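You operate a simulated robot arm through the tools that you are given. There is no shell and no other tool. Be economical: measure what you need, move in short steps, check, and stop when the job is done.

You run a simulated robot arm. Do the job below in one go: nothing can be reset, and whatever is moved stays where it is left.

TASK
Give the clamped keycap 10 rubs with the damp orange pad holder.
Fine: damp it on the yellow pump head, stand it in the opening of the arm, wind the crank, then stand it in the drip tray and raise the arm, in that order.

Only the result counts: the job must be done as asked and must still hold three seconds after the hand-in. Knocking over, shifting, dropping, spilling or breaking anything else fails it.

THE ROBOT
A 6-joint arm with a two-finger parallel gripper, fixed in place. Base frame: the origin is at the foot of the arm, x ahead of it, y to its left, z up. Lengths are in mm, angles in degrees, forces in N, time in s.
With the tool pointing down near the work surface it reaches from about 200 to 840 mm from the base axis. Its first joint turns from -166.0 to 166.0 degrees. Payload 3.91 kg.
The tool frame sits at the grasp point between the pads (the TCP): z along the fingers, y along the line on which they close. The tips reach 30 mm beyond it. Largest opening 110 mm; finger width 20, thickness 10; the body of the gripper, 48 by 112 mm, starts 55 mm behind the TCP.
Orientation is that of the tool frame in the base frame, as [roll, pitch, yaw] about the fixed x, y, z axes, in that order (R = Rz(yaw) Ry(pitch) Rx(roll)). With the fingers straight down and closing along the base's y, the tool's x points along the base's -x, its y along +y and its z along -z.

THE INTERFACE
- The arm moves only by the tool send_rows. Its argument "plan" is a list of rows, each an object (a shift or turn left out is 0, a gripper value left out holds the last) with "fingers": the opening, from 0 (shut) to 1 (fully open); "dp": the shift along the base's x, y, z in mm, a list of three; "turn": the turn, a rotation vector about the base's x, y, z in degrees, a list of three. In form: [{"fingers": fingers, "dp": [tx, ty, tz], "turn": [wx, wy, wz]}, ...]. A call has 1 to 20 rows; each row is the pose to reach, as a shift and turn from the pose commanded when the call began. Rows are played at 5 a second. More than 50 mm and 8.6 degrees between two rows, or a gripper value outside its range, and nothing of the call is played. Where a pose cannot be reached the arm comes as near as it can. A force on the tool above 90 N (or 10 N above the force at the start of the call, whichever is more), or a blocked arm, ends the call early, and 0.2 s more pass. The fingers move at their own pace (about 108 mm/s each) and stop on an object; they squeeze with about 40 N. The grip force told is the motor's: it shows also when the fingers shut on nothing. Time passes only in rows, and 0.2 s behind the last, so rows that repeat a pose let the fingers close. It gives the time, the measured TCP pose, the force on the tool (base axes), the opening and the grip force at its end, in the units of the frame above (readings bear some noise).
- Cameras (640 x 400 px; columns grow to the right, rows downward): "scene" is fixed at [402.3, 505.6, 1538.9]; the picture's right is [-0.96, -0.27, 0.00], its down [-0.26, 0.91, -0.33] and it looks along [0.09, -0.32, -0.94] (base axes); focal length 249 px, centre (320, 200). "wrist" rides on the gripper at [77, 7, -115] in the tool frame; the picture's right is [-0.09, 1.00, 0.00], its down [-0.80, -0.07, -0.59] and it looks along [-0.59, -0.05, 0.80] (tool axes); focal length 270 px, centre (320, 200). There is no depth. A picture from a camera that has moved, and an enlarged one, comes with that camera's place and axes in the base frame and with its lens. The place of the scene camera against the robot may be out by one fixed shift of up to 12 mm in any direction.
- capture(camera): a new picture of that camera. It takes no simulated time.
- slide_trunk(by): slides the trunk up (or, below 0, down) by that many mm; the arm rides with it, the base frame stays. It gives what a move gives, with no picture.
- inspect(camera, box): a new picture of the part [left, top, right, bottom] of that camera's present view, enlarged. It takes no simulated time.
- close_job(): hands the job in; it is judged then, once.

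Work in short steps. Places have to be worked out from the pictures, the camera data and where the tool is seen: move nearer, look again, correct. Check each grasp and each placing, and mend what went wrong. You have 120 turns and 84 pictures in all, those below and enlarged ones among them. Open the gripper and draw the arm clear of the work before you hand the job in, unless the task says otherwise; then end with one line.

The tools are called by a JSON object that holds its "method" and its "body". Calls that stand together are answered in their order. send_rows: Moves the arm, as the interface text tells. Its arguments: {"type":"object","properties":{"plan":{"type":"array","items":{"type":"object","properties":{"fingers":{"type":"number"},"dp":{"type":"array","items":{"type":"number"}},"turn":{"type":"array","items":{"type":"number"}}}}}},"required":["plan"]} The other tools are called the same way: slide_trunk (by) slides the trunk up or down; capture (camera) takes a picture; inspect (camera, box) takes an enlarged picture of a part of a camera's view; close_job () hands the job in.

At the start:

```text
time: 0.0
position: [377.1, 159.2, 1188.6]
tcp_rot: [-180.0, 0.0, -179.9]
ft_force: [0.1, -0.6, -0.2]
width: 109.7
grip_force: 0.2
trunk travel left (down, up): [-450.0, 90.0]
```

scene: 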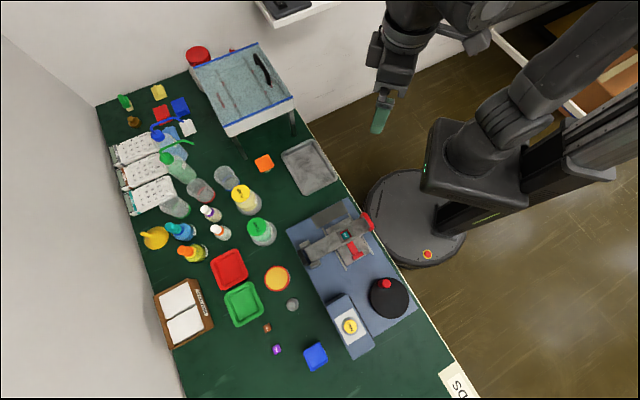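
wrist: 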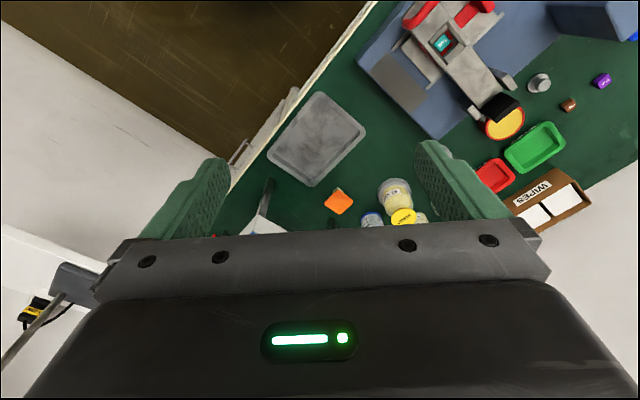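

I first look closely at the machine and the pad holder area.

{"method": "inspect", "body": {"camera": "scene", "box": [280, 190, 430, 370]}}

{"method": "inspect", "body": {"camera": "scene", "box": [180, 130, 340, 250]}}

{"method": "inspect", "body": {"camera": "wrist", "box": [340, 0, 640, 200]}}

```text
2.22 times, centred on (355, 280) of scene
camera zoom: at [402.3, 505.6, 1538.9], right [-0.96, -0.27, 0.0], down [-0.26, 0.91, -0.33], along [0.09, -0.32, -0.94], focal length 553 px, centre (242, 22)
```

zoom: 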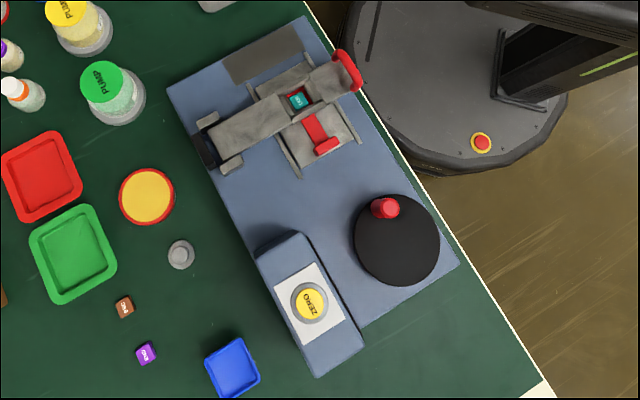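

```text
3.33 times, centred on (260, 190) of scene
camera zoom: at [402.3, 505.6, 1538.9], right [-0.96, -0.27, 0.0], down [-0.26, 0.91, -0.33], along [0.09, -0.32, -0.94], focal length 829 px, centre (520, 233)
```

zoom: 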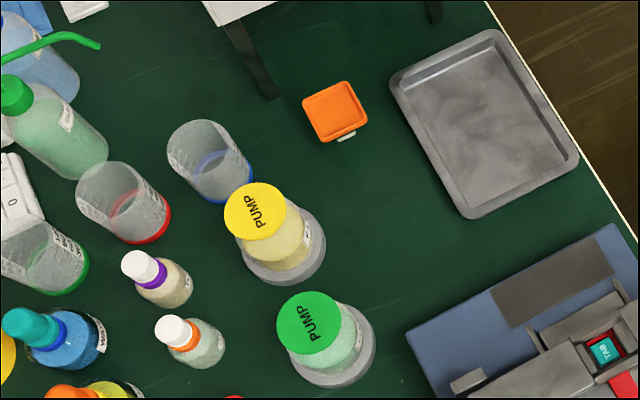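

```text
2.00 times, centred on (490, 100) of wrist
camera zoom: at [300.3, 167.5, 1303.6], right [0.09, 1.0, 0.0], down [0.8, -0.07, 0.59], along [0.59, -0.05, -0.8], focal length 541 px, centre (-20, 400)
```

zoom: 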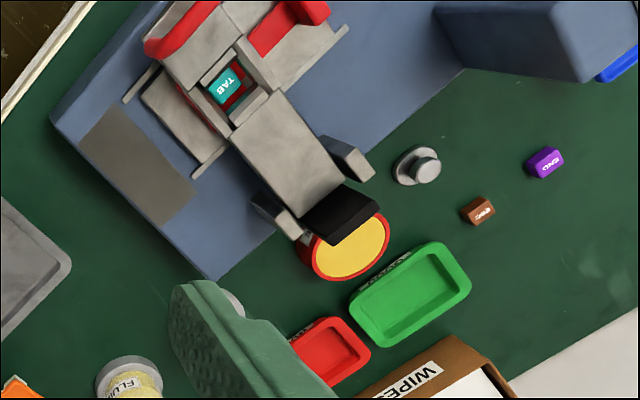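

The machine is a rub tester: its arm has an opening above the TAB keycap, and there is a black crank wheel and a ZERO button. I move closer to view it from the robot side.

{"method": "send_rows", "body": {"plan": [{"dp": [-25, 16, -27], "turn": [0, 0, 6]}, {"dp": [-50, 32, -54], "turn": [0, 0, 12]}, {"dp": [-75, 48, -80], "turn": [0, 0, 18]}, {"dp": [-100, 64, -90], "turn": [0, 0, 24]}, {"dp": [-125, 80, -100], "turn": [0, 0, 30]}, {"dp": [-150, 96, -110], "turn": [0, 0, 36]}, {"dp": [-172, 111, -120], "turn": [0, 0, 44]}, {"dp": [-172, 111, -120], "turn": [0, 0, 45]}]}}

{"method": "capture", "body": {"camera": "wrist"}}

```text
time: 1.8
position: [206.0, 271.6, 1067.9]
tcp_rot: [-180.0, 0.0, -134.9]
ft_force: [0.0, 0.2, 0.0]
width: 109.8
grip_force: 0.1
trunk travel left (down, up): [-450.0, 90.0]
```

```text
78 pictures are left
camera wrist: at [146.2, 222.2, 1183.0], right [-0.64, 0.77, 0.0], down [0.62, 0.52, 0.59], along [0.46, 0.38, -0.8], focal length 270 px, centre (320, 200)
```

wrist: 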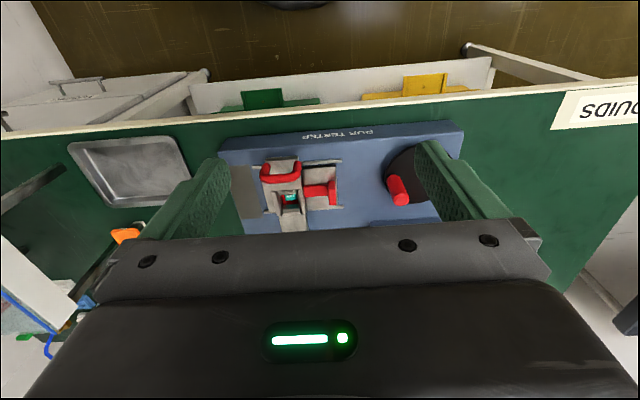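

The picture is flipped: its top is the robot side. I move further over the machine for a clearer view.

{"method": "send_rows", "body": {"plan": [{"dp": [30, 25, -10]}, {"dp": [60, 50, -20]}, {"dp": [90, 75, -30]}, {"dp": [110, 100, -40]}, {"dp": [110, 100, -40]}]}}

{"method": "inspect", "body": {"camera": "wrist", "box": [160, 0, 480, 240]}}

```text
time: 3.0
position: [313.8, 371.6, 1028.6]
tcp_rot: [180.0, 0.0, -135.0]
ft_force: [-0.4, -0.7, -0.2]
width: 110.1
grip_force: 0.0
trunk travel left (down, up): [-450.0, 90.0]
```

```text
1.67 times, centred on (320, 120) of wrist
camera zoom: at [255.5, 322.4, 1143.6], right [-0.64, 0.77, 0.0], down [0.62, 0.52, 0.59], along [0.46, 0.38, -0.8], focal length 450 px, centre (320, 333)
```

zoom: 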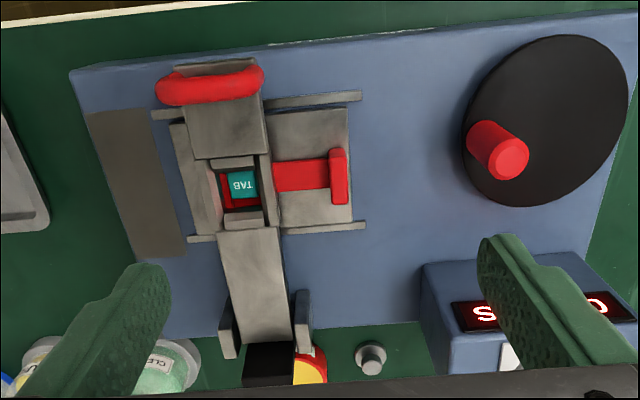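

There is a counter with a display beside the crank; I move to read it.

{"method": "send_rows", "body": {"plan": [{"dp": [10, 40, 0]}, {"dp": [20, 80, 0]}, {"dp": [20, 110, 0]}, {"dp": [20, 110, 0]}]}}

{"method": "capture", "body": {"camera": "wrist"}}

```text
time: 4.0
position: [334.3, 480.8, 1029.5]
tcp_rot: [-180.0, -0.1, -135.1]
ft_force: [-0.8, -0.1, 0.1]
width: 110.2
grip_force: 0.1
trunk travel left (down, up): [-450.0, 90.0]
```

```text
76 pictures are left
camera wrist: at [275.2, 432.2, 1144.6], right [-0.64, 0.77, 0.0], down [0.62, 0.52, 0.59], along [0.46, 0.38, -0.8], focal length 270 px, centre (320, 200)
```

wrist: 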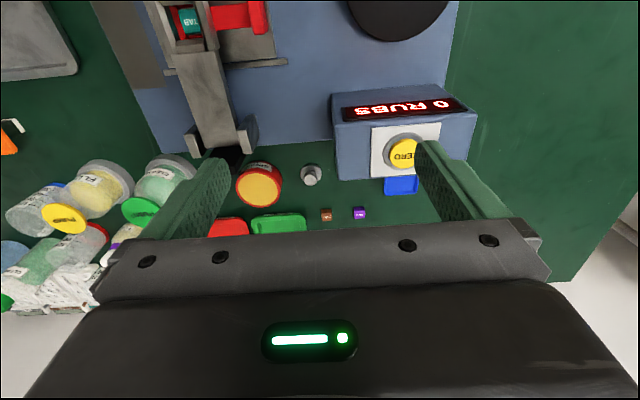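

The counter reads 0 RUBS. Now I go look at the orange pad holder and the pump.

{"method": "send_rows", "body": {"plan": [{"dp": [20, -35, 0], "turn": [0, 0, -5]}, {"dp": [45, -70, 0], "turn": [0, 0, -10]}, {"dp": [70, -105, 0], "turn": [0, 0, -15]}, {"dp": [95, -140, 0], "turn": [0, 0, -20]}, {"dp": [120, -175, 0], "turn": [0, 0, -25]}, {"dp": [150, -210, 0], "turn": [0, 0, -30]}, {"dp": [180, -245, 0], "turn": [0, 0, -35]}, {"dp": [210, -280, 0], "turn": [0, 0, -40]}, {"dp": [245, -310, 0], "turn": [0, 0, -45]}, {"dp": [280, -316, 0], "turn": [0, 0, -45]}, {"dp": [300, -316, 0], "turn": [0, 0, -45]}, {"dp": [300, -316, 0], "turn": [0, 0, -45]}]}}

{"method": "capture", "body": {"camera": "wrist"}}

{"method": "capture", "body": {"camera": "scene"}}

```text
time: 6.6
position: [634.8, 165.5, 1029.1]
tcp_rot: [-180.0, 0.0, 180.0]
ft_force: [0.0, -0.4, 0.0]
width: 110.2
grip_force: 0.0
trunk travel left (down, up): [-450.0, 90.0]
```

```text
75 pictures are left
camera wrist: at [558.0, 172.8, 1143.5], right [0.09, 1.0, 0.0], down [0.8, -0.07, 0.59], along [0.59, -0.05, -0.8], focal length 270 px, centre (320, 200)
```

wrist: 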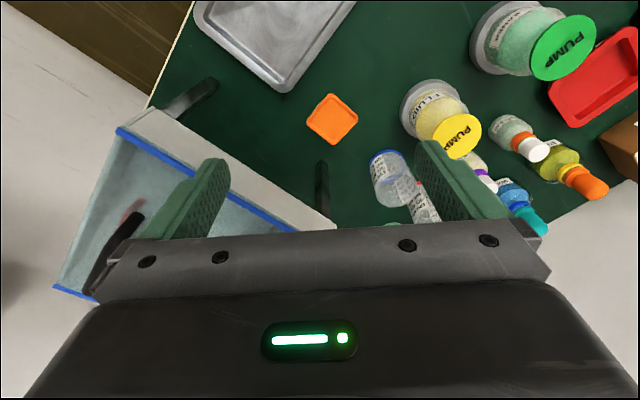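

```text
74 pictures are left
```

scene: 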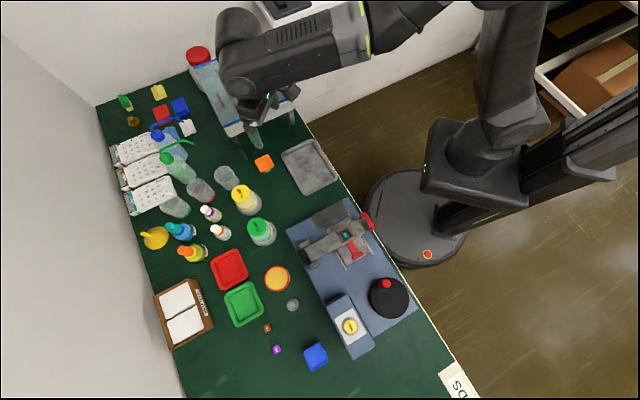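

The pad sits near (693,178), turned about 45°, with the stand close behind it. I turn the tool so the fingers close parallel to the stand's front and come lower for a close look.

{"method": "send_rows", "body": {"plan": [{"dp": [5, 4, -10], "turn": [0, 0, -6]}, {"dp": [10, 8, -20], "turn": [0, 0, -12]}, {"dp": [15, 12, -30], "turn": [0, 0, -18]}, {"dp": [20, 16, -40], "turn": [0, 0, -24]}, {"dp": [25, 18, -50], "turn": [0, 0, -30]}, {"dp": [30, 18, -60], "turn": [0, 0, -36]}, {"dp": [35, 18, -70], "turn": [0, 0, -42]}, {"dp": [40, 18, -80], "turn": [0, 0, -45]}, {"dp": [40, 18, -80], "turn": [0, 0, -45]}]}}

{"method": "capture", "body": {"camera": "wrist"}}

```text
time: 8.6
position: [674.4, 182.2, 948.2]
tcp_rot: [-179.9, 0.1, 135.1]
ft_force: [0.0, -0.3, 0.7]
width: 110.0
grip_force: 0.1
trunk travel left (down, up): [-450.0, 90.0]
```

```text
73 pictures are left
camera wrist: at [626.3, 243.5, 1063.4], right [0.77, 0.64, 0.0], down [0.52, -0.62, 0.59], along [0.38, -0.46, -0.8], focal length 270 px, centre (320, 200)
```

wrist: 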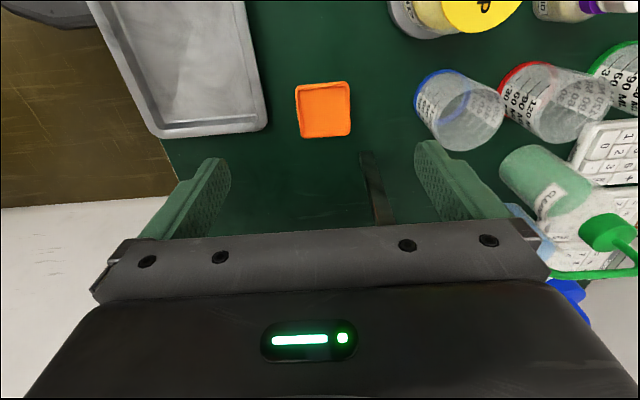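

Let me zoom on the pad to see its shape and height.

{"method": "inspect", "body": {"camera": "wrist", "box": [260, 50, 400, 170]}}

{"method": "inspect", "body": {"camera": "scene", "box": [220, 130, 320, 230]}}

```text
3.33 times, centred on (330, 110) of wrist
camera zoom: at [626.3, 243.5, 1063.4], right [0.77, 0.64, 0.0], down [0.52, -0.62, 0.59], along [0.38, -0.46, -0.8], focal length 901 px, centre (287, 500)
```

zoom: 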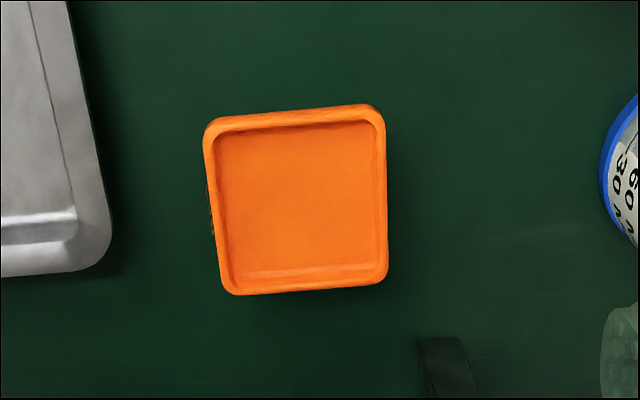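

```text
4.00 times, centred on (270, 180) of scene
camera zoom: at [402.3, 505.6, 1538.9], right [-0.96, -0.27, 0.0], down [-0.26, 0.91, -0.33], along [0.09, -0.32, -0.94], focal length 995 px, centre (520, 280)
```

zoom: 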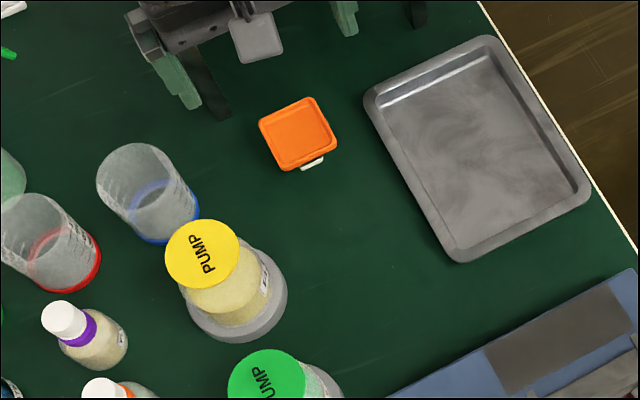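

The holder has a square dished top and a narrower white foot. I take an oblique view from over the tray to get its height.

{"method": "send_rows", "body": {"plan": [{"dp": [-35, -35, -10]}, {"dp": [-70, -70, -30]}, {"dp": [-105, -105, -50]}, {"dp": [-124, -124, -68]}, {"dp": [-124, -124, -68]}]}}

{"method": "capture", "body": {"camera": "wrist"}}

```text
refused: row 1 steps farther than a row can; nothing moved
```

```text
70 pictures are left
camera wrist: at [626.3, 243.5, 1063.4], right [0.77, 0.64, 0.0], down [0.52, -0.62, 0.59], along [0.38, -0.46, -0.8], focal length 270 px, centre (320, 200)
```

wrist: 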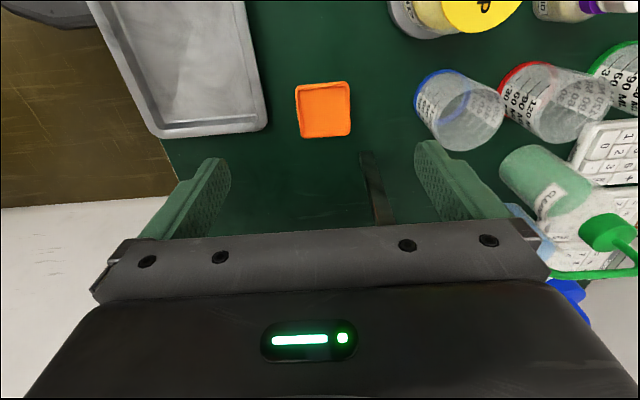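

The step was slightly too long; I redo it with smaller steps.

{"method": "send_rows", "body": {"plan": [{"dp": [-31, -31, -12]}, {"dp": [-62, -62, -25]}, {"dp": [-93, -93, -40]}, {"dp": [-124, -124, -55]}, {"dp": [-124, -124, -68]}]}}

{"method": "capture", "body": {"camera": "wrist"}}

```text
time: 9.8
position: [550.8, 60.1, 879.4]
tcp_rot: [-179.9, 0.0, 135.0]
ft_force: [0.3, -0.4, -0.7]
width: 110.3
grip_force: 0.0
trunk travel left (down, up): [-450.0, 90.0]
```

```text
69 pictures are left
camera wrist: at [501.4, 119.0, 995.2], right [0.77, 0.64, 0.0], down [0.52, -0.62, 0.59], along [0.38, -0.46, -0.8], focal length 270 px, centre (320, 200)
```

wrist: 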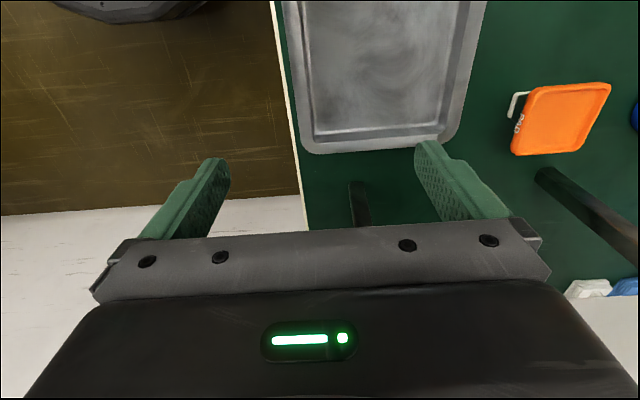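

{"method": "inspect", "body": {"camera": "wrist", "box": [490, 60, 630, 170]}}

```text
3.64 times, centred on (560, 115) of wrist
camera zoom: at [501.4, 119.0, 995.2], right [0.77, 0.64, 0.0], down [0.52, -0.62, 0.59], along [0.38, -0.46, -0.8], focal length 983 px, centre (-553, 509)
```

zoom: 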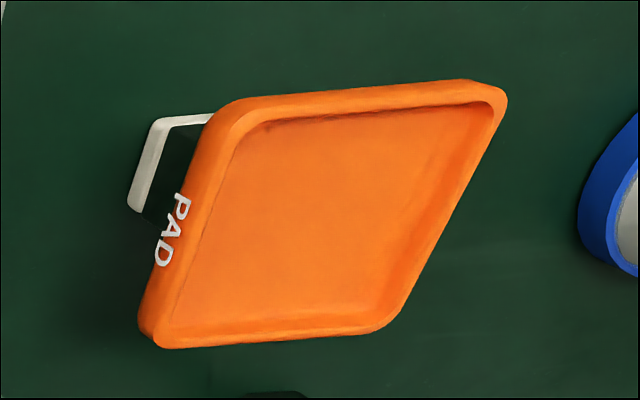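

Triangulating, the plate is about 50 mm square with its top at z≈800, centred near (683,178), on a smaller foot. Before grasping I look closely at the arm's opening.

{"method": "send_rows", "body": {"plan": [{"dp": [-10, 20, 40]}, {"dp": [-35, 55, 60]}, {"dp": [-55, 95, 60]}, {"dp": [-75, 135, 60]}, {"dp": [-95, 175, 60]}, {"dp": [-115, 215, 60]}, {"dp": [-135, 250, 60]}, {"dp": [-155, 275, 50]}, {"dp": [-170, 289, 40]}, {"dp": [-170, 289, 40]}]}}

{"method": "capture", "body": {"camera": "wrist"}}

```text
time: 12.0
position: [380.2, 348.0, 920.8]
tcp_rot: [180.0, -0.1, 134.9]
ft_force: [0.2, -0.5, 0.5]
width: 110.0
grip_force: 0.1
trunk travel left (down, up): [-450.0, 90.0]
```

```text
67 pictures are left
camera wrist: at [331.3, 408.2, 1035.9], right [0.77, 0.64, 0.0], down [0.52, -0.62, 0.59], along [0.38, -0.46, -0.8], focal length 270 px, centre (320, 200)
```

wrist: 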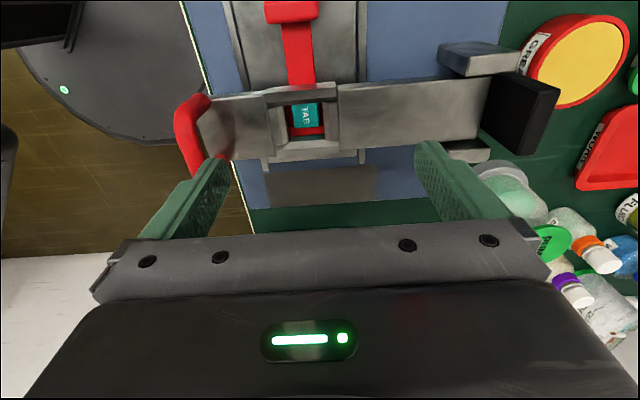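

{"method": "inspect", "body": {"camera": "wrist", "box": [170, 0, 410, 180]}}

{"method": "inspect", "body": {"camera": "wrist", "box": [255, 70, 355, 170]}}

```text
2.22 times, centred on (290, 90) of wrist
camera zoom: at [331.3, 408.2, 1035.9], right [0.77, 0.64, 0.0], down [0.52, -0.62, 0.59], along [0.38, -0.46, -0.8], focal length 601 px, centre (387, 444)
```

zoom: 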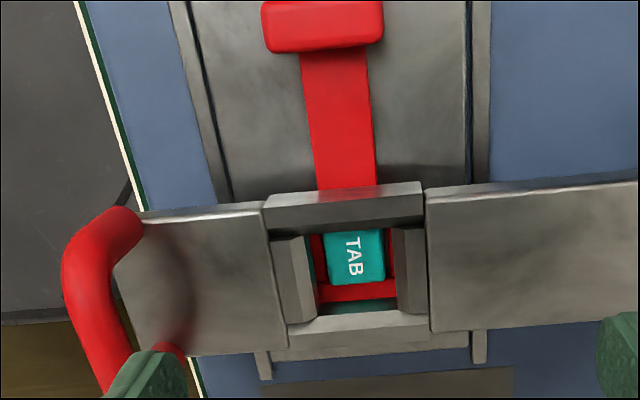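

```text
4.00 times, centred on (305, 120) of wrist
camera zoom: at [331.3, 408.2, 1035.9], right [0.77, 0.64, 0.0], down [0.52, -0.62, 0.59], along [0.38, -0.46, -0.8], focal length 1081 px, centre (380, 520)
```

zoom: 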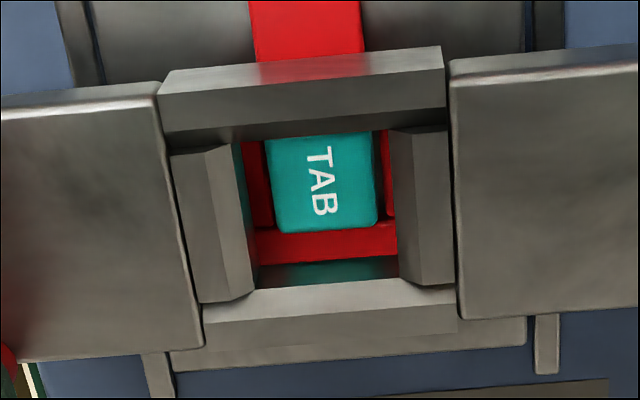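

Frame top is about z≈860 and the key top about z≈836, so the plate will sit just above the arm. I go back to the holder and hover over it for the grasp.

{"method": "send_rows", "body": {"plan": [{"fingers": 0.75, "dp": [15, -8, 40]}, {"dp": [50, -28, 50]}, {"dp": [90, -50, 50]}, {"dp": [130, -73, 50]}, {"dp": [170, -95, 50]}, {"dp": [210, -118, 50]}, {"dp": [250, -140, 50]}, {"dp": [280, -157, 40]}, {"dp": [303, -170, 10]}, {"dp": [303, -170, -30]}, {"dp": [303, -170, -50]}, {"dp": [303, -170, -50]}]}}

{"method": "capture", "body": {"camera": "wrist"}}

{"method": "inspect", "body": {"camera": "scene", "box": [200, 110, 320, 230]}}

```text
time: 14.6
position: [686.0, 177.8, 869.8]
tcp_rot: [180.0, 0.1, 135.1]
ft_force: [0.1, 0.5, -1.0]
width: 82.2
grip_force: 0.0
trunk travel left (down, up): [-450.0, 90.0]
```

```text
64 pictures are left
camera wrist: at [635.8, 237.5, 985.9], right [0.77, 0.64, 0.0], down [0.52, -0.62, 0.59], along [0.38, -0.46, -0.8], focal length 270 px, centre (320, 200)
```

wrist: 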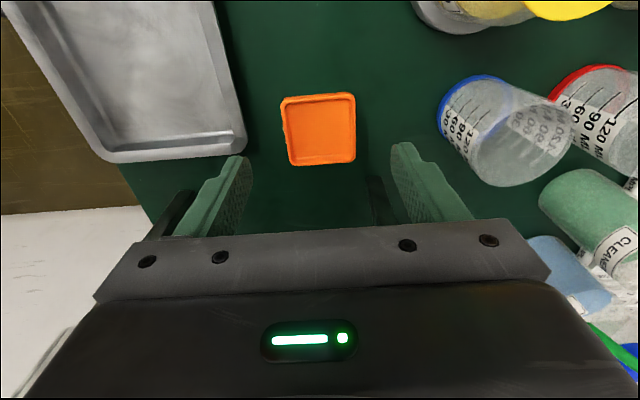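

```text
3.33 times, centred on (260, 170) of scene
camera zoom: at [402.3, 505.6, 1538.9], right [-0.96, -0.27, 0.0], down [-0.26, 0.91, -0.33], along [0.09, -0.32, -0.94], focal length 829 px, centre (520, 300)
```

zoom: 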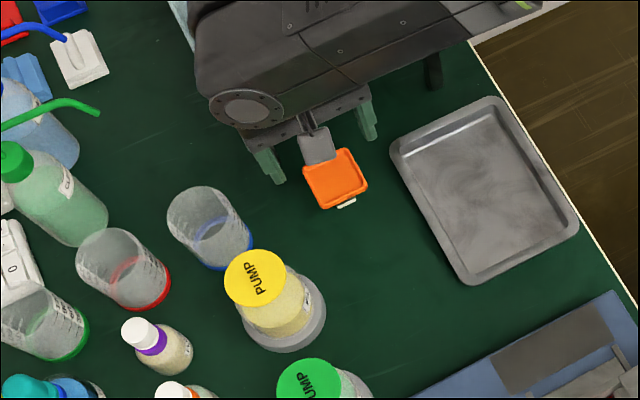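

The plate centre is at about (683,180), within 3 mm of the TCP. I descend so the tips just cover the plate's rim and close.

{"method": "send_rows", "body": {"plan": [{"dp": [-2, 2, -20]}, {"dp": [-2, 2, -40]}, {"dp": [-2, 2, -54]}, {"dp": [-2, 2, -54]}, {"fingers": 0.3, "dp": [-2, 2, -54]}, {"fingers": 0.3, "dp": [-2, 2, -54]}, {"fingers": 0.3, "dp": [-2, 2, -54]}]}}

{"method": "capture", "body": {"camera": "wrist"}}

```text
time: 16.2
position: [682.6, 178.2, 815.9]
tcp_rot: [179.9, 0.0, 135.0]
ft_force: [1.7, 1.3, 1.3]
width: 51.2
grip_force: 39.7
trunk travel left (down, up): [-450.0, 90.0]
```

```text
62 pictures are left
camera wrist: at [633.1, 239.6, 931.2], right [0.77, 0.64, 0.0], down [0.52, -0.62, 0.59], along [0.38, -0.46, -0.8], focal length 270 px, centre (320, 200)
```

wrist: 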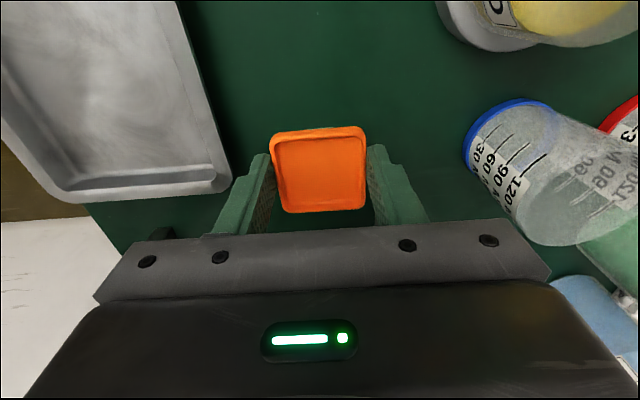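

The grip holds at 51 mm, well centred. I lift and move toward the pump at height, then check.

{"method": "send_rows", "body": {"plan": [{"dp": [0, 0, 15]}, {"dp": [0, 0, 40]}, {"dp": [0, 0, 80]}, {"dp": [0, 0, 120]}, {"dp": [0, 0, 150]}, {"dp": [0, 0, 150]}]}}

{"method": "capture", "body": {"camera": "wrist"}}

{"method": "inspect", "body": {"camera": "scene", "box": [200, 110, 320, 230]}}

```text
time: 17.6
position: [682.2, 180.8, 966.4]
tcp_rot: [180.0, 0.1, 135.0]
ft_force: [0.2, -0.4, -1.6]
width: 51.6
grip_force: 40.1
trunk travel left (down, up): [-450.0, 90.0]
```

```text
61 pictures are left
camera wrist: at [632.9, 240.0, 1081.9], right [0.77, 0.64, 0.0], down [0.52, -0.62, 0.59], along [0.38, -0.46, -0.8], focal length 270 px, centre (320, 200)
```

wrist: 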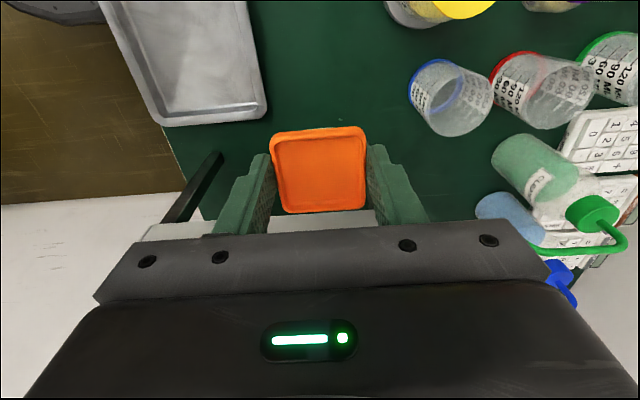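

```text
3.33 times, centred on (260, 170) of scene
camera zoom: at [402.3, 505.6, 1538.9], right [-0.96, -0.27, 0.0], down [-0.26, 0.91, -0.33], along [0.09, -0.32, -0.94], focal length 829 px, centre (520, 300)
```

zoom: 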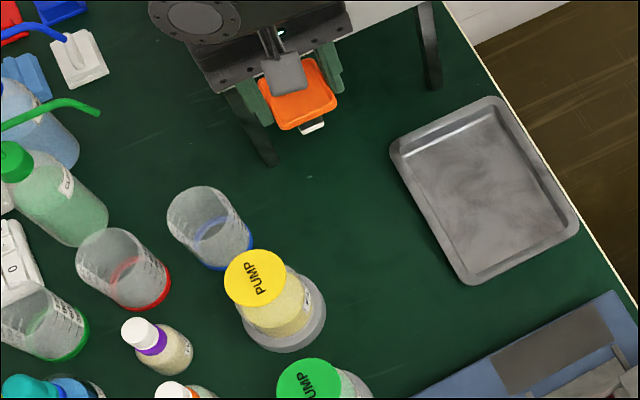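

Held firmly. I now shift so the wrist camera looks at the yellow pump head for its place and height.

{"method": "send_rows", "body": {"plan": [{"dp": [8, 35, 5]}, {"dp": [18, 70, 10]}, {"dp": [25, 95, 10]}, {"dp": [25, 95, 10]}]}}

{"method": "capture", "body": {"camera": "wrist"}}

{"method": "send_rows", "body": {"plan": [{"dp": [-28, -28, 0]}, {"dp": [-55, -55, 0]}, {"dp": [-55, -55, 0]}]}}

{"method": "capture", "body": {"camera": "wrist"}}

```text
time: 18.6
position: [706.8, 275.6, 976.5]
tcp_rot: [180.0, 0.0, 135.0]
ft_force: [0.5, -0.8, -2.0]
width: 51.6
grip_force: 40.2
trunk travel left (down, up): [-450.0, 90.0]
```

```text
59 pictures are left
camera wrist: at [658.5, 335.9, 1091.1], right [0.77, 0.64, 0.0], down [0.52, -0.62, 0.59], along [0.38, -0.46, -0.8], focal length 270 px, centre (320, 200)
```

wrist: 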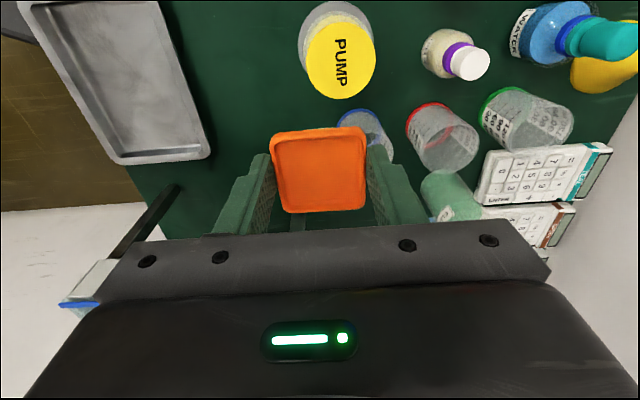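

```text
time: 19.4
position: [652.2, 219.8, 978.0]
tcp_rot: [-180.0, -0.1, 135.0]
ft_force: [-0.4, 0.5, -1.9]
width: 51.5
grip_force: 39.4
trunk travel left (down, up): [-450.0, 90.0]
```

```text
58 pictures are left
camera wrist: at [602.6, 280.0, 1091.4], right [0.77, 0.64, 0.0], down [0.52, -0.62, 0.59], along [0.38, -0.46, -0.8], focal length 270 px, centre (320, 200)
```

wrist: 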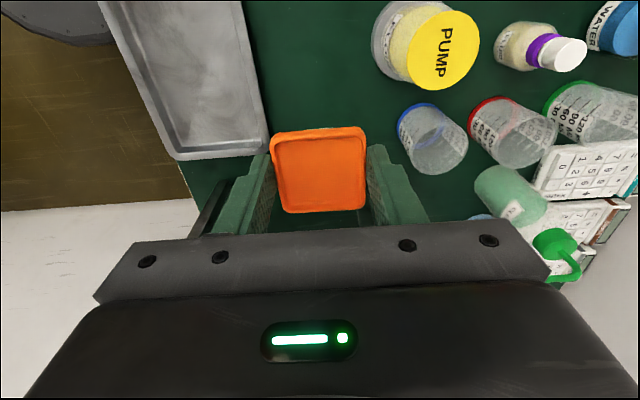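

The pump head is at about (695,317), top z≈855. I centre the holder above it and come down to just above the head.

{"method": "send_rows", "body": {"plan": [{"dp": [15, 33, 0]}, {"dp": [30, 66, 0]}, {"dp": [43, 97, 0]}, {"dp": [43, 97, -20]}, {"dp": [43, 97, -40]}, {"dp": [43, 97, -46]}, {"dp": [43, 97, -46]}]}}

{"method": "inspect", "body": {"camera": "scene", "box": [190, 130, 310, 250]}}

{"method": "capture", "body": {"camera": "wrist"}}

```text
time: 21.0
position: [694.8, 316.9, 930.2]
tcp_rot: [180.0, 0.0, 134.9]
ft_force: [-0.9, -0.7, -1.4]
width: 51.6
grip_force: 40.2
trunk travel left (down, up): [-450.0, 90.0]
```

```text
3.33 times, centred on (250, 190) of scene
camera zoom: at [402.3, 505.6, 1538.9], right [-0.96, -0.27, 0.0], down [-0.26, 0.91, -0.33], along [0.09, -0.32, -0.94], focal length 829 px, centre (553, 233)
```

zoom: 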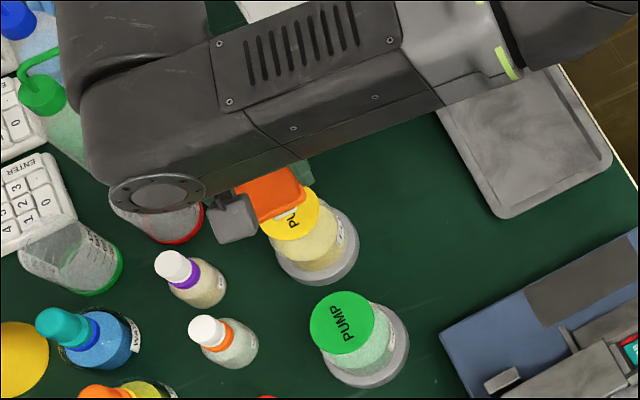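

```text
56 pictures are left
camera wrist: at [646.4, 377.7, 1044.9], right [0.77, 0.64, 0.0], down [0.52, -0.62, 0.59], along [0.38, -0.46, -0.8], focal length 270 px, centre (320, 200)
```

wrist: 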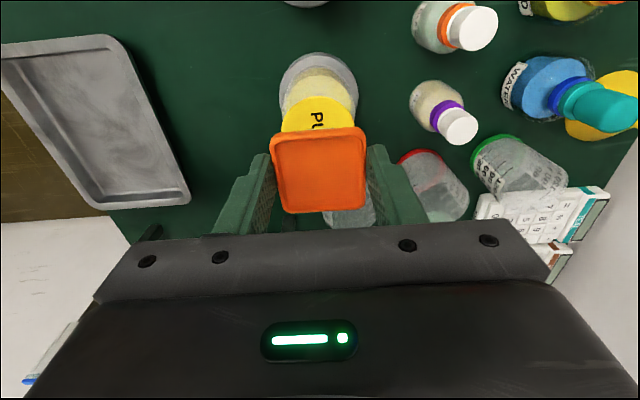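

It is over the head. I descend slowly to touch.

{"method": "send_rows", "body": {"plan": [{"dp": [0, 0, -3]}, {"dp": [0, 0, -6]}, {"dp": [0, 0, -9]}, {"dp": [0, 0, -9]}]}}

```text
time: 22.0
position: [695.9, 317.4, 921.0]
tcp_rot: [180.0, 0.0, 135.0]
ft_force: [-0.7, -0.1, -0.2]
width: 51.5
grip_force: 40.1
trunk travel left (down, up): [-450.0, 90.0]
```

{"method": "send_rows", "body": {"plan": [{"dp": [0, 0, -2]}, {"dp": [0, 0, -4]}, {"dp": [0, 0, -6]}, {"dp": [0, 0, -6]}]}}

```text
time: 23.0
position: [694.3, 317.6, 915.9]
tcp_rot: [-180.0, 0.1, 135.0]
ft_force: [0.6, 0.2, 1.3]
width: 51.6
grip_force: 39.9
trunk travel left (down, up): [-450.0, 90.0]
```

The vertical force is starting to rise, so contact has begun; I press further in small steps.

{"method": "send_rows", "body": {"plan": [{"dp": [0, 0, -2]}, {"dp": [0, 0, -4]}, {"dp": [0, 0, -4]}]}}

{"method": "send_rows", "body": {"plan": [{"dp": [0, 0, -2]}, {"dp": [0, 0, -4]}, {"dp": [0, 0, -4]}]}}

{"method": "inspect", "body": {"camera": "wrist", "box": [220, 30, 420, 230]}}

```text
time: 23.8
position: [695.1, 316.6, 913.5]
tcp_rot: [179.9, 0.1, 135.0]
ft_force: [1.4, 2.8, 10.6]
width: 51.5
grip_force: 40.2
trunk travel left (down, up): [-450.0, 90.0]
```

```text
time: 24.6
position: [694.4, 316.7, 909.6]
tcp_rot: [179.7, 0.2, 135.0]
ft_force: [4.6, 3.1, 29.9]
width: 51.3
grip_force: 40.2
trunk travel left (down, up): [-450.0, 90.0]
```

```text
2.00 times, centred on (320, 130) of wrist
camera zoom: at [644.4, 376.5, 1026.0], right [0.77, 0.64, 0.01], down [0.51, -0.62, 0.6], along [0.39, -0.45, -0.8], focal length 541 px, centre (320, 340)
```

zoom: 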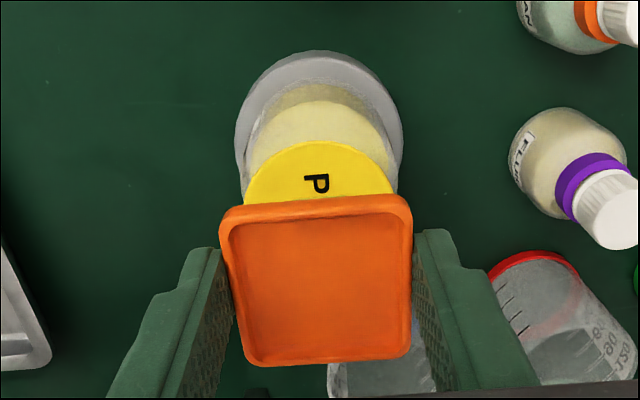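

About 30 N and the holder hasn't slipped. I press a few more millimetres to reach the stroke end, then compare.

{"method": "send_rows", "body": {"plan": [{"dp": [0, 0, -2]}, {"dp": [0, 0, -3]}, {"dp": [0, 0, -3]}]}}

{"method": "inspect", "body": {"camera": "scene", "box": [190, 130, 310, 250]}}

```text
time: 25.4
position: [692.6, 316.1, 901.9]
tcp_rot: [-179.6, -0.1, 135.0]
ft_force: [-3.6, -0.2, 8.9]
width: 51.7
grip_force: 40.1
trunk travel left (down, up): [-450.0, 90.0]
```

```text
3.33 times, centred on (250, 190) of scene
camera zoom: at [402.3, 505.6, 1538.9], right [-0.96, -0.27, 0.0], down [-0.26, 0.91, -0.33], along [0.09, -0.32, -0.94], focal length 829 px, centre (553, 233)
```

zoom: 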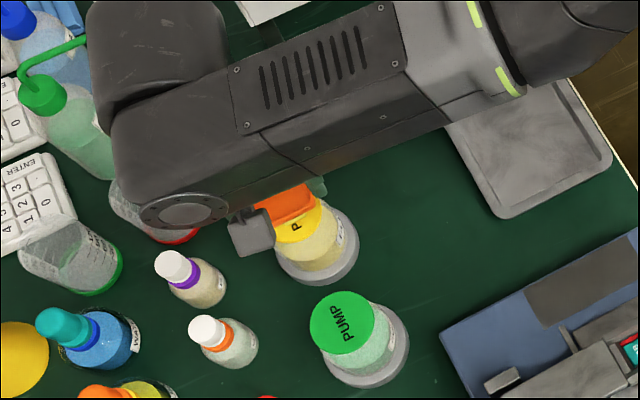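

The force dropped to 9 N; I check whether the holder slipped or the pump gave way.

{"method": "inspect", "body": {"camera": "wrist", "box": [220, 30, 420, 230]}}

```text
2.00 times, centred on (320, 130) of wrist
camera zoom: at [644.0, 376.5, 1017.3], right [0.77, 0.64, -0.01], down [0.52, -0.62, 0.59], along [0.38, -0.46, -0.81], focal length 541 px, centre (320, 340)
```

zoom: 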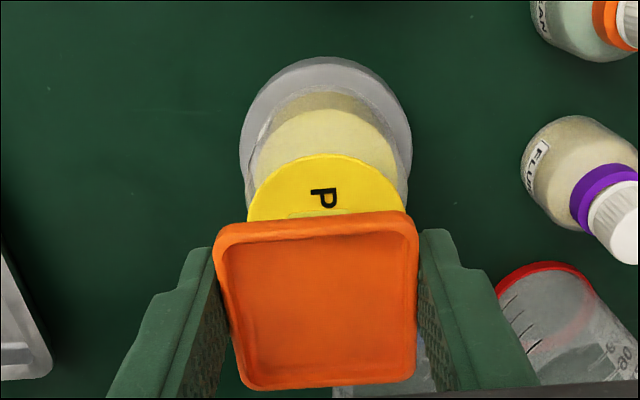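

The plate slid up a little in the fingers. There seems to be a wet spot on the head; I lift off and inspect.

{"method": "send_rows", "body": {"plan": [{"dp": [0, 0, 3]}, {"dp": [0, 0, 10]}, {"dp": [0, 0, 30]}, {"dp": [0, 0, 60]}, {"dp": [20, -30, 60]}, {"dp": [20, -40, 60]}, {"dp": [20, -40, 60]}]}}

{"method": "capture", "body": {"camera": "wrist"}}

{"method": "inspect", "body": {"camera": "wrist", "box": [240, 0, 440, 230]}}

```text
time: 27.0
position: [716.3, 276.5, 964.3]
tcp_rot: [-179.9, 0.0, 134.9]
ft_force: [-0.4, 0.3, -0.4]
width: 51.5
grip_force: 39.5
trunk travel left (down, up): [-450.0, 90.0]
```

```text
52 pictures are left
camera wrist: at [665.9, 337.1, 1079.9], right [0.77, 0.64, 0.0], down [0.52, -0.62, 0.59], along [0.38, -0.46, -0.8], focal length 270 px, centre (320, 200)
```

wrist: 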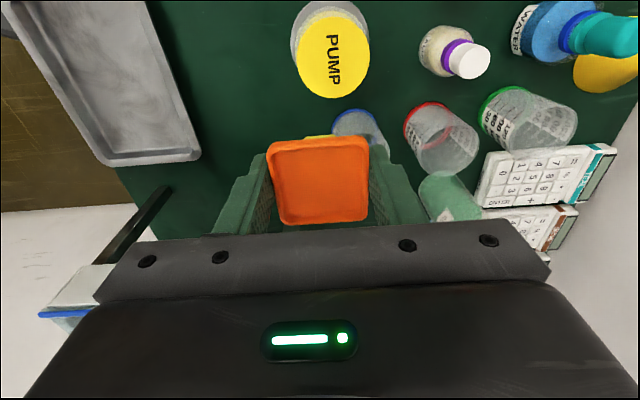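

```text
1.74 times, centred on (340, 115) of wrist
camera zoom: at [665.9, 337.1, 1079.9], right [0.77, 0.64, 0.0], down [0.52, -0.62, 0.59], along [0.38, -0.46, -0.8], focal length 470 px, centre (285, 348)
```

zoom: 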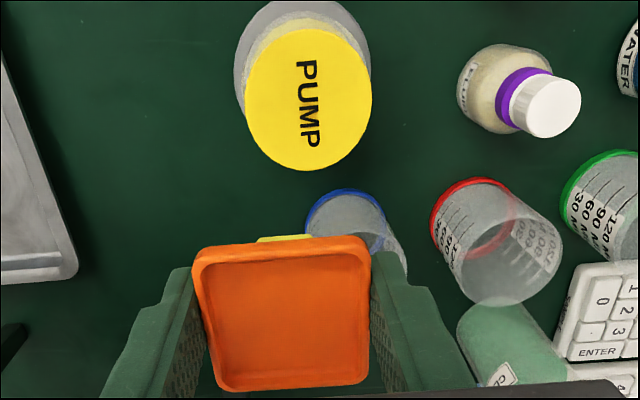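

The visible foot now looks yellowish, i.e. damp. The holder slid up ~15 mm and may be tilted; I check from the scene camera.

{"method": "inspect", "body": {"camera": "scene", "box": [210, 110, 310, 210]}}

{"method": "inspect", "body": {"camera": "wrist", "box": [250, 110, 400, 240]}}

```text
4.00 times, centred on (260, 160) of scene
camera zoom: at [402.3, 505.6, 1538.9], right [-0.96, -0.27, 0.0], down [-0.26, 0.91, -0.33], along [0.09, -0.32, -0.94], focal length 995 px, centre (560, 360)
```

zoom: 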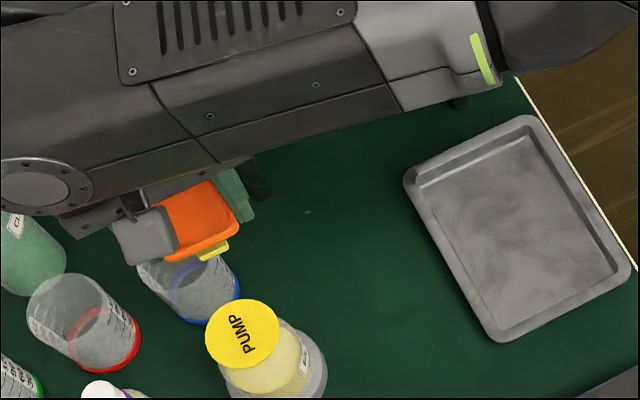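

```text
3.08 times, centred on (325, 175) of wrist
camera zoom: at [665.9, 337.1, 1079.9], right [0.77, 0.64, 0.0], down [0.52, -0.62, 0.59], along [0.38, -0.46, -0.8], focal length 832 px, centre (305, 277)
```

zoom: 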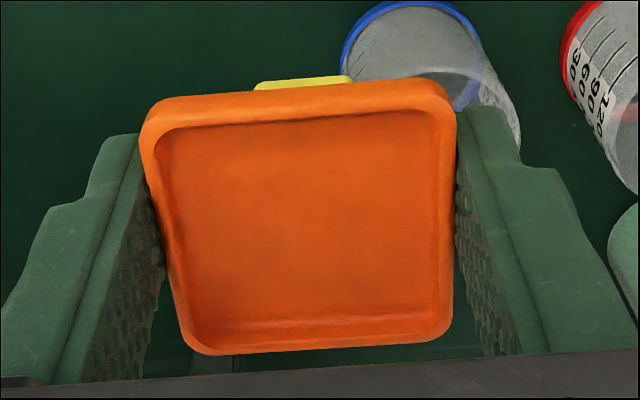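

The foot is clearly yellow (damp) and only slightly tilted. I carry it toward the rub tester, stopping beside the opening for a refined look.

{"method": "send_rows", "body": {"plan": [{"dp": [-35, 0, 10]}, {"dp": [-75, 4, 10]}, {"dp": [-115, 8, 10]}, {"dp": [-155, 12, 10]}, {"dp": [-195, 18, 10]}, {"dp": [-235, 24, 10]}, {"dp": [-275, 30, 10]}, {"dp": [-300, 36, 5]}, {"dp": [-316, 38, 0]}, {"dp": [-316, 38, 0]}]}}

{"method": "inspect", "body": {"camera": "wrist", "box": [200, 0, 440, 220]}}

```text
time: 29.2
position: [398.1, 316.0, 965.7]
tcp_rot: [-179.9, 0.0, 135.1]
ft_force: [-0.6, 0.1, -1.9]
width: 51.5
grip_force: 40.1
trunk travel left (down, up): [-450.0, 90.0]
```

```text
1.82 times, centred on (320, 110) of wrist
camera zoom: at [349.4, 375.7, 1080.2], right [0.77, 0.64, 0.0], down [0.52, -0.62, 0.59], along [0.38, -0.46, -0.8], focal length 491 px, centre (320, 364)
```

zoom: 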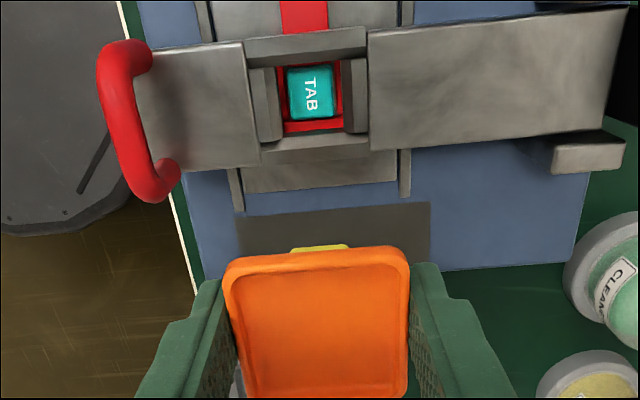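

Opening centre comes out at about (367,347.5). I position over it with the foot just above frame level and look.

{"method": "send_rows", "body": {"plan": [{"dp": [-16, 16, 0]}, {"dp": [-31, 31.5, 0]}, {"dp": [-31, 31.5, -20]}, {"dp": [-31, 31.5, -40]}, {"dp": [-31, 31.5, -46]}, {"dp": [-31, 31.5, -46]}]}}

{"method": "inspect", "body": {"camera": "wrist", "box": [220, 60, 420, 240]}}

{"method": "inspect", "body": {"camera": "scene", "box": [280, 180, 400, 290]}}

```text
time: 30.6
position: [368.9, 346.1, 919.5]
tcp_rot: [180.0, 0.1, 135.0]
ft_force: [-0.4, 0.7, -1.2]
width: 51.5
grip_force: 39.6
trunk travel left (down, up): [-450.0, 90.0]
```

```text
2.22 times, centred on (320, 150) of wrist
camera zoom: at [318.9, 406.2, 1034.0], right [0.77, 0.64, 0.0], down [0.52, -0.62, 0.59], along [0.38, -0.46, -0.8], focal length 601 px, centre (320, 311)
```

zoom: 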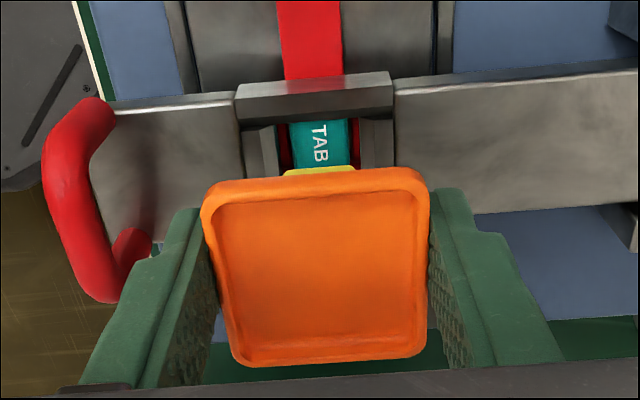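

```text
3.64 times, centred on (340, 235) of scene
camera zoom: at [402.3, 505.6, 1538.9], right [-0.96, -0.27, 0.0], down [-0.26, 0.91, -0.33], along [0.09, -0.32, -0.94], focal length 904 px, centre (247, 73)
```

zoom: 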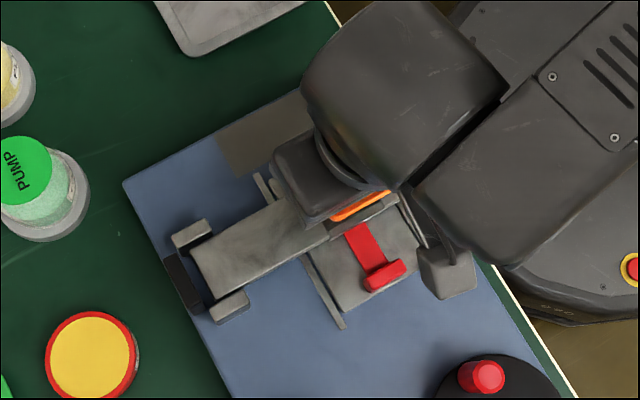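

Alignment looks right (foot in line with the key). I lower slowly into the opening.

{"method": "send_rows", "body": {"plan": [{"dp": [0, 0, -5]}, {"dp": [0, 0, -10]}, {"dp": [0, 0, -14]}, {"dp": [0, 0, -18]}, {"dp": [0, 0, -18]}]}}

{"method": "inspect", "body": {"camera": "wrist", "box": [220, 60, 420, 240]}}

```text
time: 31.8
position: [366.0, 347.9, 903.7]
tcp_rot: [179.6, -0.1, 135.1]
ft_force: [-9.0, 11.7, 31.7]
width: 51.5
grip_force: 39.7
trunk travel left (down, up): [-450.0, 90.0]
```

```text
2.22 times, centred on (320, 150) of wrist
camera zoom: at [316.5, 407.5, 1018.4], right [0.77, 0.64, 0.01], down [0.51, -0.62, 0.59], along [0.39, -0.45, -0.8], focal length 601 px, centre (320, 311)
```

zoom: 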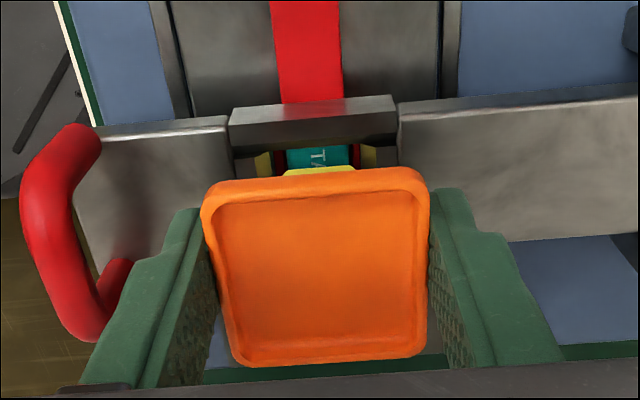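

31 N with a push toward +v: the foot sits on the far lead-in wall. I back up, shift ~6 mm toward +v, and retry.

{"method": "send_rows", "body": {"plan": [{"dp": [0, 0, 8]}, {"dp": [-4.2, 4.2, 10]}, {"dp": [-4.2, 4.2, 10]}, {"dp": [-4.2, 4.2, 6]}, {"dp": [-4.2, 4.2, 3]}, {"dp": [-4.2, 4.2, 3]}]}}

{"method": "inspect", "body": {"camera": "wrist", "box": [220, 60, 420, 240]}}

```text
time: 33.2
position: [363.9, 350.3, 903.7]
tcp_rot: [-179.9, 0.0, 135.0]
ft_force: [-0.7, 0.5, -1.3]
width: 51.5
grip_force: 39.7
trunk travel left (down, up): [-450.0, 90.0]
```

```text
2.22 times, centred on (320, 150) of wrist
camera zoom: at [314.5, 410.5, 1018.4], right [0.77, 0.64, 0.0], down [0.52, -0.62, 0.59], along [0.38, -0.46, -0.8], focal length 601 px, centre (320, 311)
```

zoom: 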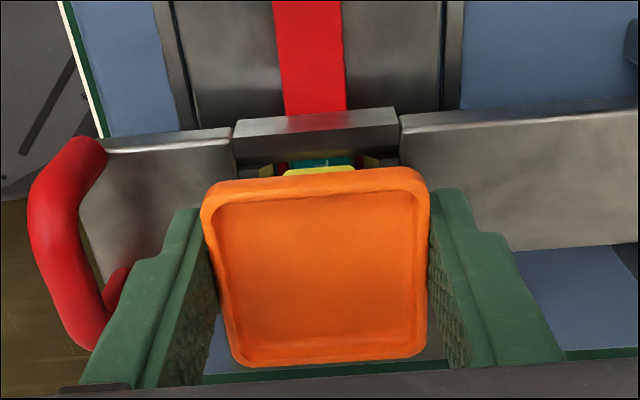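

Free now at the same height. I continue down in small steps.

{"method": "send_rows", "body": {"plan": [{"dp": [0, 0, -2]}, {"dp": [0, 0, -4]}, {"dp": [0, 0, -6]}, {"dp": [0, 0, -6]}]}}

```text
time: 34.2
position: [363.0, 350.5, 897.1]
tcp_rot: [-179.9, -0.1, 135.0]
ft_force: [0.7, -0.3, -0.5]
width: 51.7
grip_force: 40.1
trunk travel left (down, up): [-450.0, 90.0]
```

{"method": "send_rows", "body": {"plan": [{"dp": [0, 0, -2]}, {"dp": [0, 0, -4]}, {"dp": [0, 0, -4]}]}}

{"method": "inspect", "body": {"camera": "wrist", "box": [220, 60, 420, 240]}}

```text
time: 35.0
position: [363.6, 350.3, 892.1]
tcp_rot: [180.0, 0.0, 134.9]
ft_force: [0.1, -0.7, -1.2]
width: 51.4
grip_force: 40.2
trunk travel left (down, up): [-450.0, 90.0]
```

```text
2.22 times, centred on (320, 150) of wrist
camera zoom: at [314.5, 410.7, 1008.4], right [0.77, 0.64, 0.0], down [0.52, -0.62, 0.59], along [0.38, -0.46, -0.8], focal length 601 px, centre (320, 311)
```

zoom: 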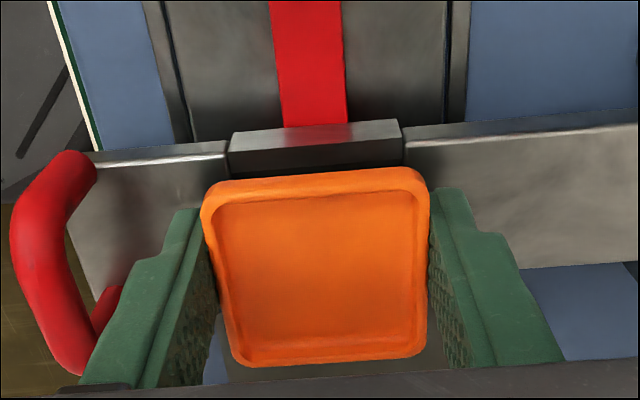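

Still free; I ease down another 3 mm watching the force.

{"method": "send_rows", "body": {"plan": [{"dp": [0, 0, -1.5]}, {"dp": [0, 0, -3]}, {"dp": [0, 0, -3]}]}}

```text
time: 35.8
position: [364.0, 350.4, 889.8]
tcp_rot: [180.0, -0.1, 135.0]
ft_force: [0.1, 0.1, -0.8]
width: 51.8
grip_force: 40.0
trunk travel left (down, up): [-450.0, 90.0]
```

{"method": "send_rows", "body": {"plan": [{"dp": [0, 0, -1.5]}, {"dp": [0, 0, -3]}, {"dp": [0, 0, -3]}]}}

```text
time: 36.6
position: [364.1, 350.8, 887.5]
tcp_rot: [179.9, -0.1, 135.0]
ft_force: [-0.1, 0.5, 3.2]
width: 51.6
grip_force: 39.7
trunk travel left (down, up): [-450.0, 90.0]
```

Light contact at z≈887, exactly where the foot should meet the key. I release and retreat upward.

{"method": "send_rows", "body": {"plan": [{"dp": [0, 0, 0.5]}, {"fingers": 0.55, "dp": [0, 0, 0.5]}, {"fingers": 0.65, "dp": [0, 0, 0.5]}, {"fingers": 0.75, "dp": [0, 0, 0.5]}, {"fingers": 0.75, "dp": [0, 0, 0.5]}]}}

{"method": "capture", "body": {"camera": "wrist"}}

```text
time: 37.8
position: [364.3, 350.9, 887.6]
tcp_rot: [-180.0, 0.1, 135.0]
ft_force: [0.2, 0.1, -0.1]
width: 82.4
grip_force: 0.0
trunk travel left (down, up): [-450.0, 90.0]
```

```text
42 pictures are left
camera wrist: at [314.5, 410.6, 1002.9], right [0.77, 0.64, 0.0], down [0.52, -0.62, 0.59], along [0.38, -0.46, -0.8], focal length 270 px, centre (320, 200)
```

wrist: 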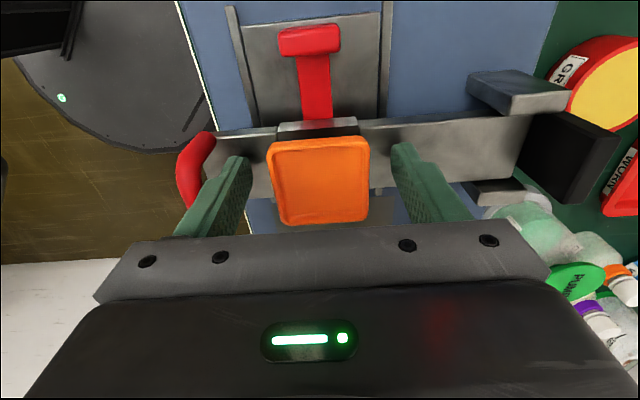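

Released and it stays in place. I rise straight up and look.

{"method": "send_rows", "body": {"plan": [{"dp": [0, 0, 20]}, {"dp": [0, 0, 50]}, {"dp": [0, 0, 80]}, {"dp": [0, 0, 110]}, {"dp": [-10, 10, 130]}, {"dp": [-10, 10, 130]}]}}

{"method": "capture", "body": {"camera": "wrist"}}

```text
time: 39.2
position: [352.4, 359.0, 1017.2]
tcp_rot: [179.9, 0.0, 135.0]
ft_force: [0.0, 0.3, 0.1]
width: 82.6
grip_force: 0.1
trunk travel left (down, up): [-450.0, 90.0]
```

```text
41 pictures are left
camera wrist: at [303.8, 420.5, 1132.6], right [0.77, 0.64, 0.0], down [0.52, -0.62, 0.59], along [0.38, -0.46, -0.8], focal length 270 px, centre (320, 200)
```

wrist: 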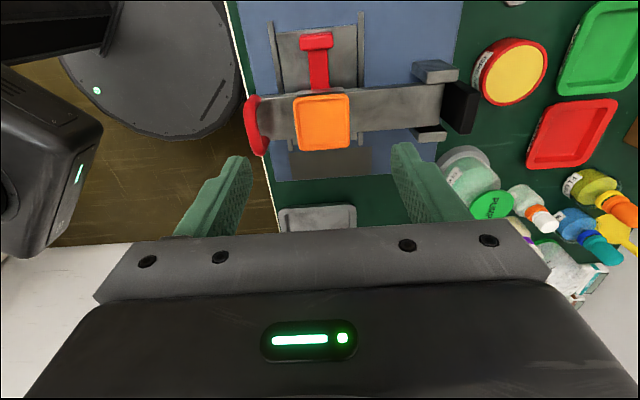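

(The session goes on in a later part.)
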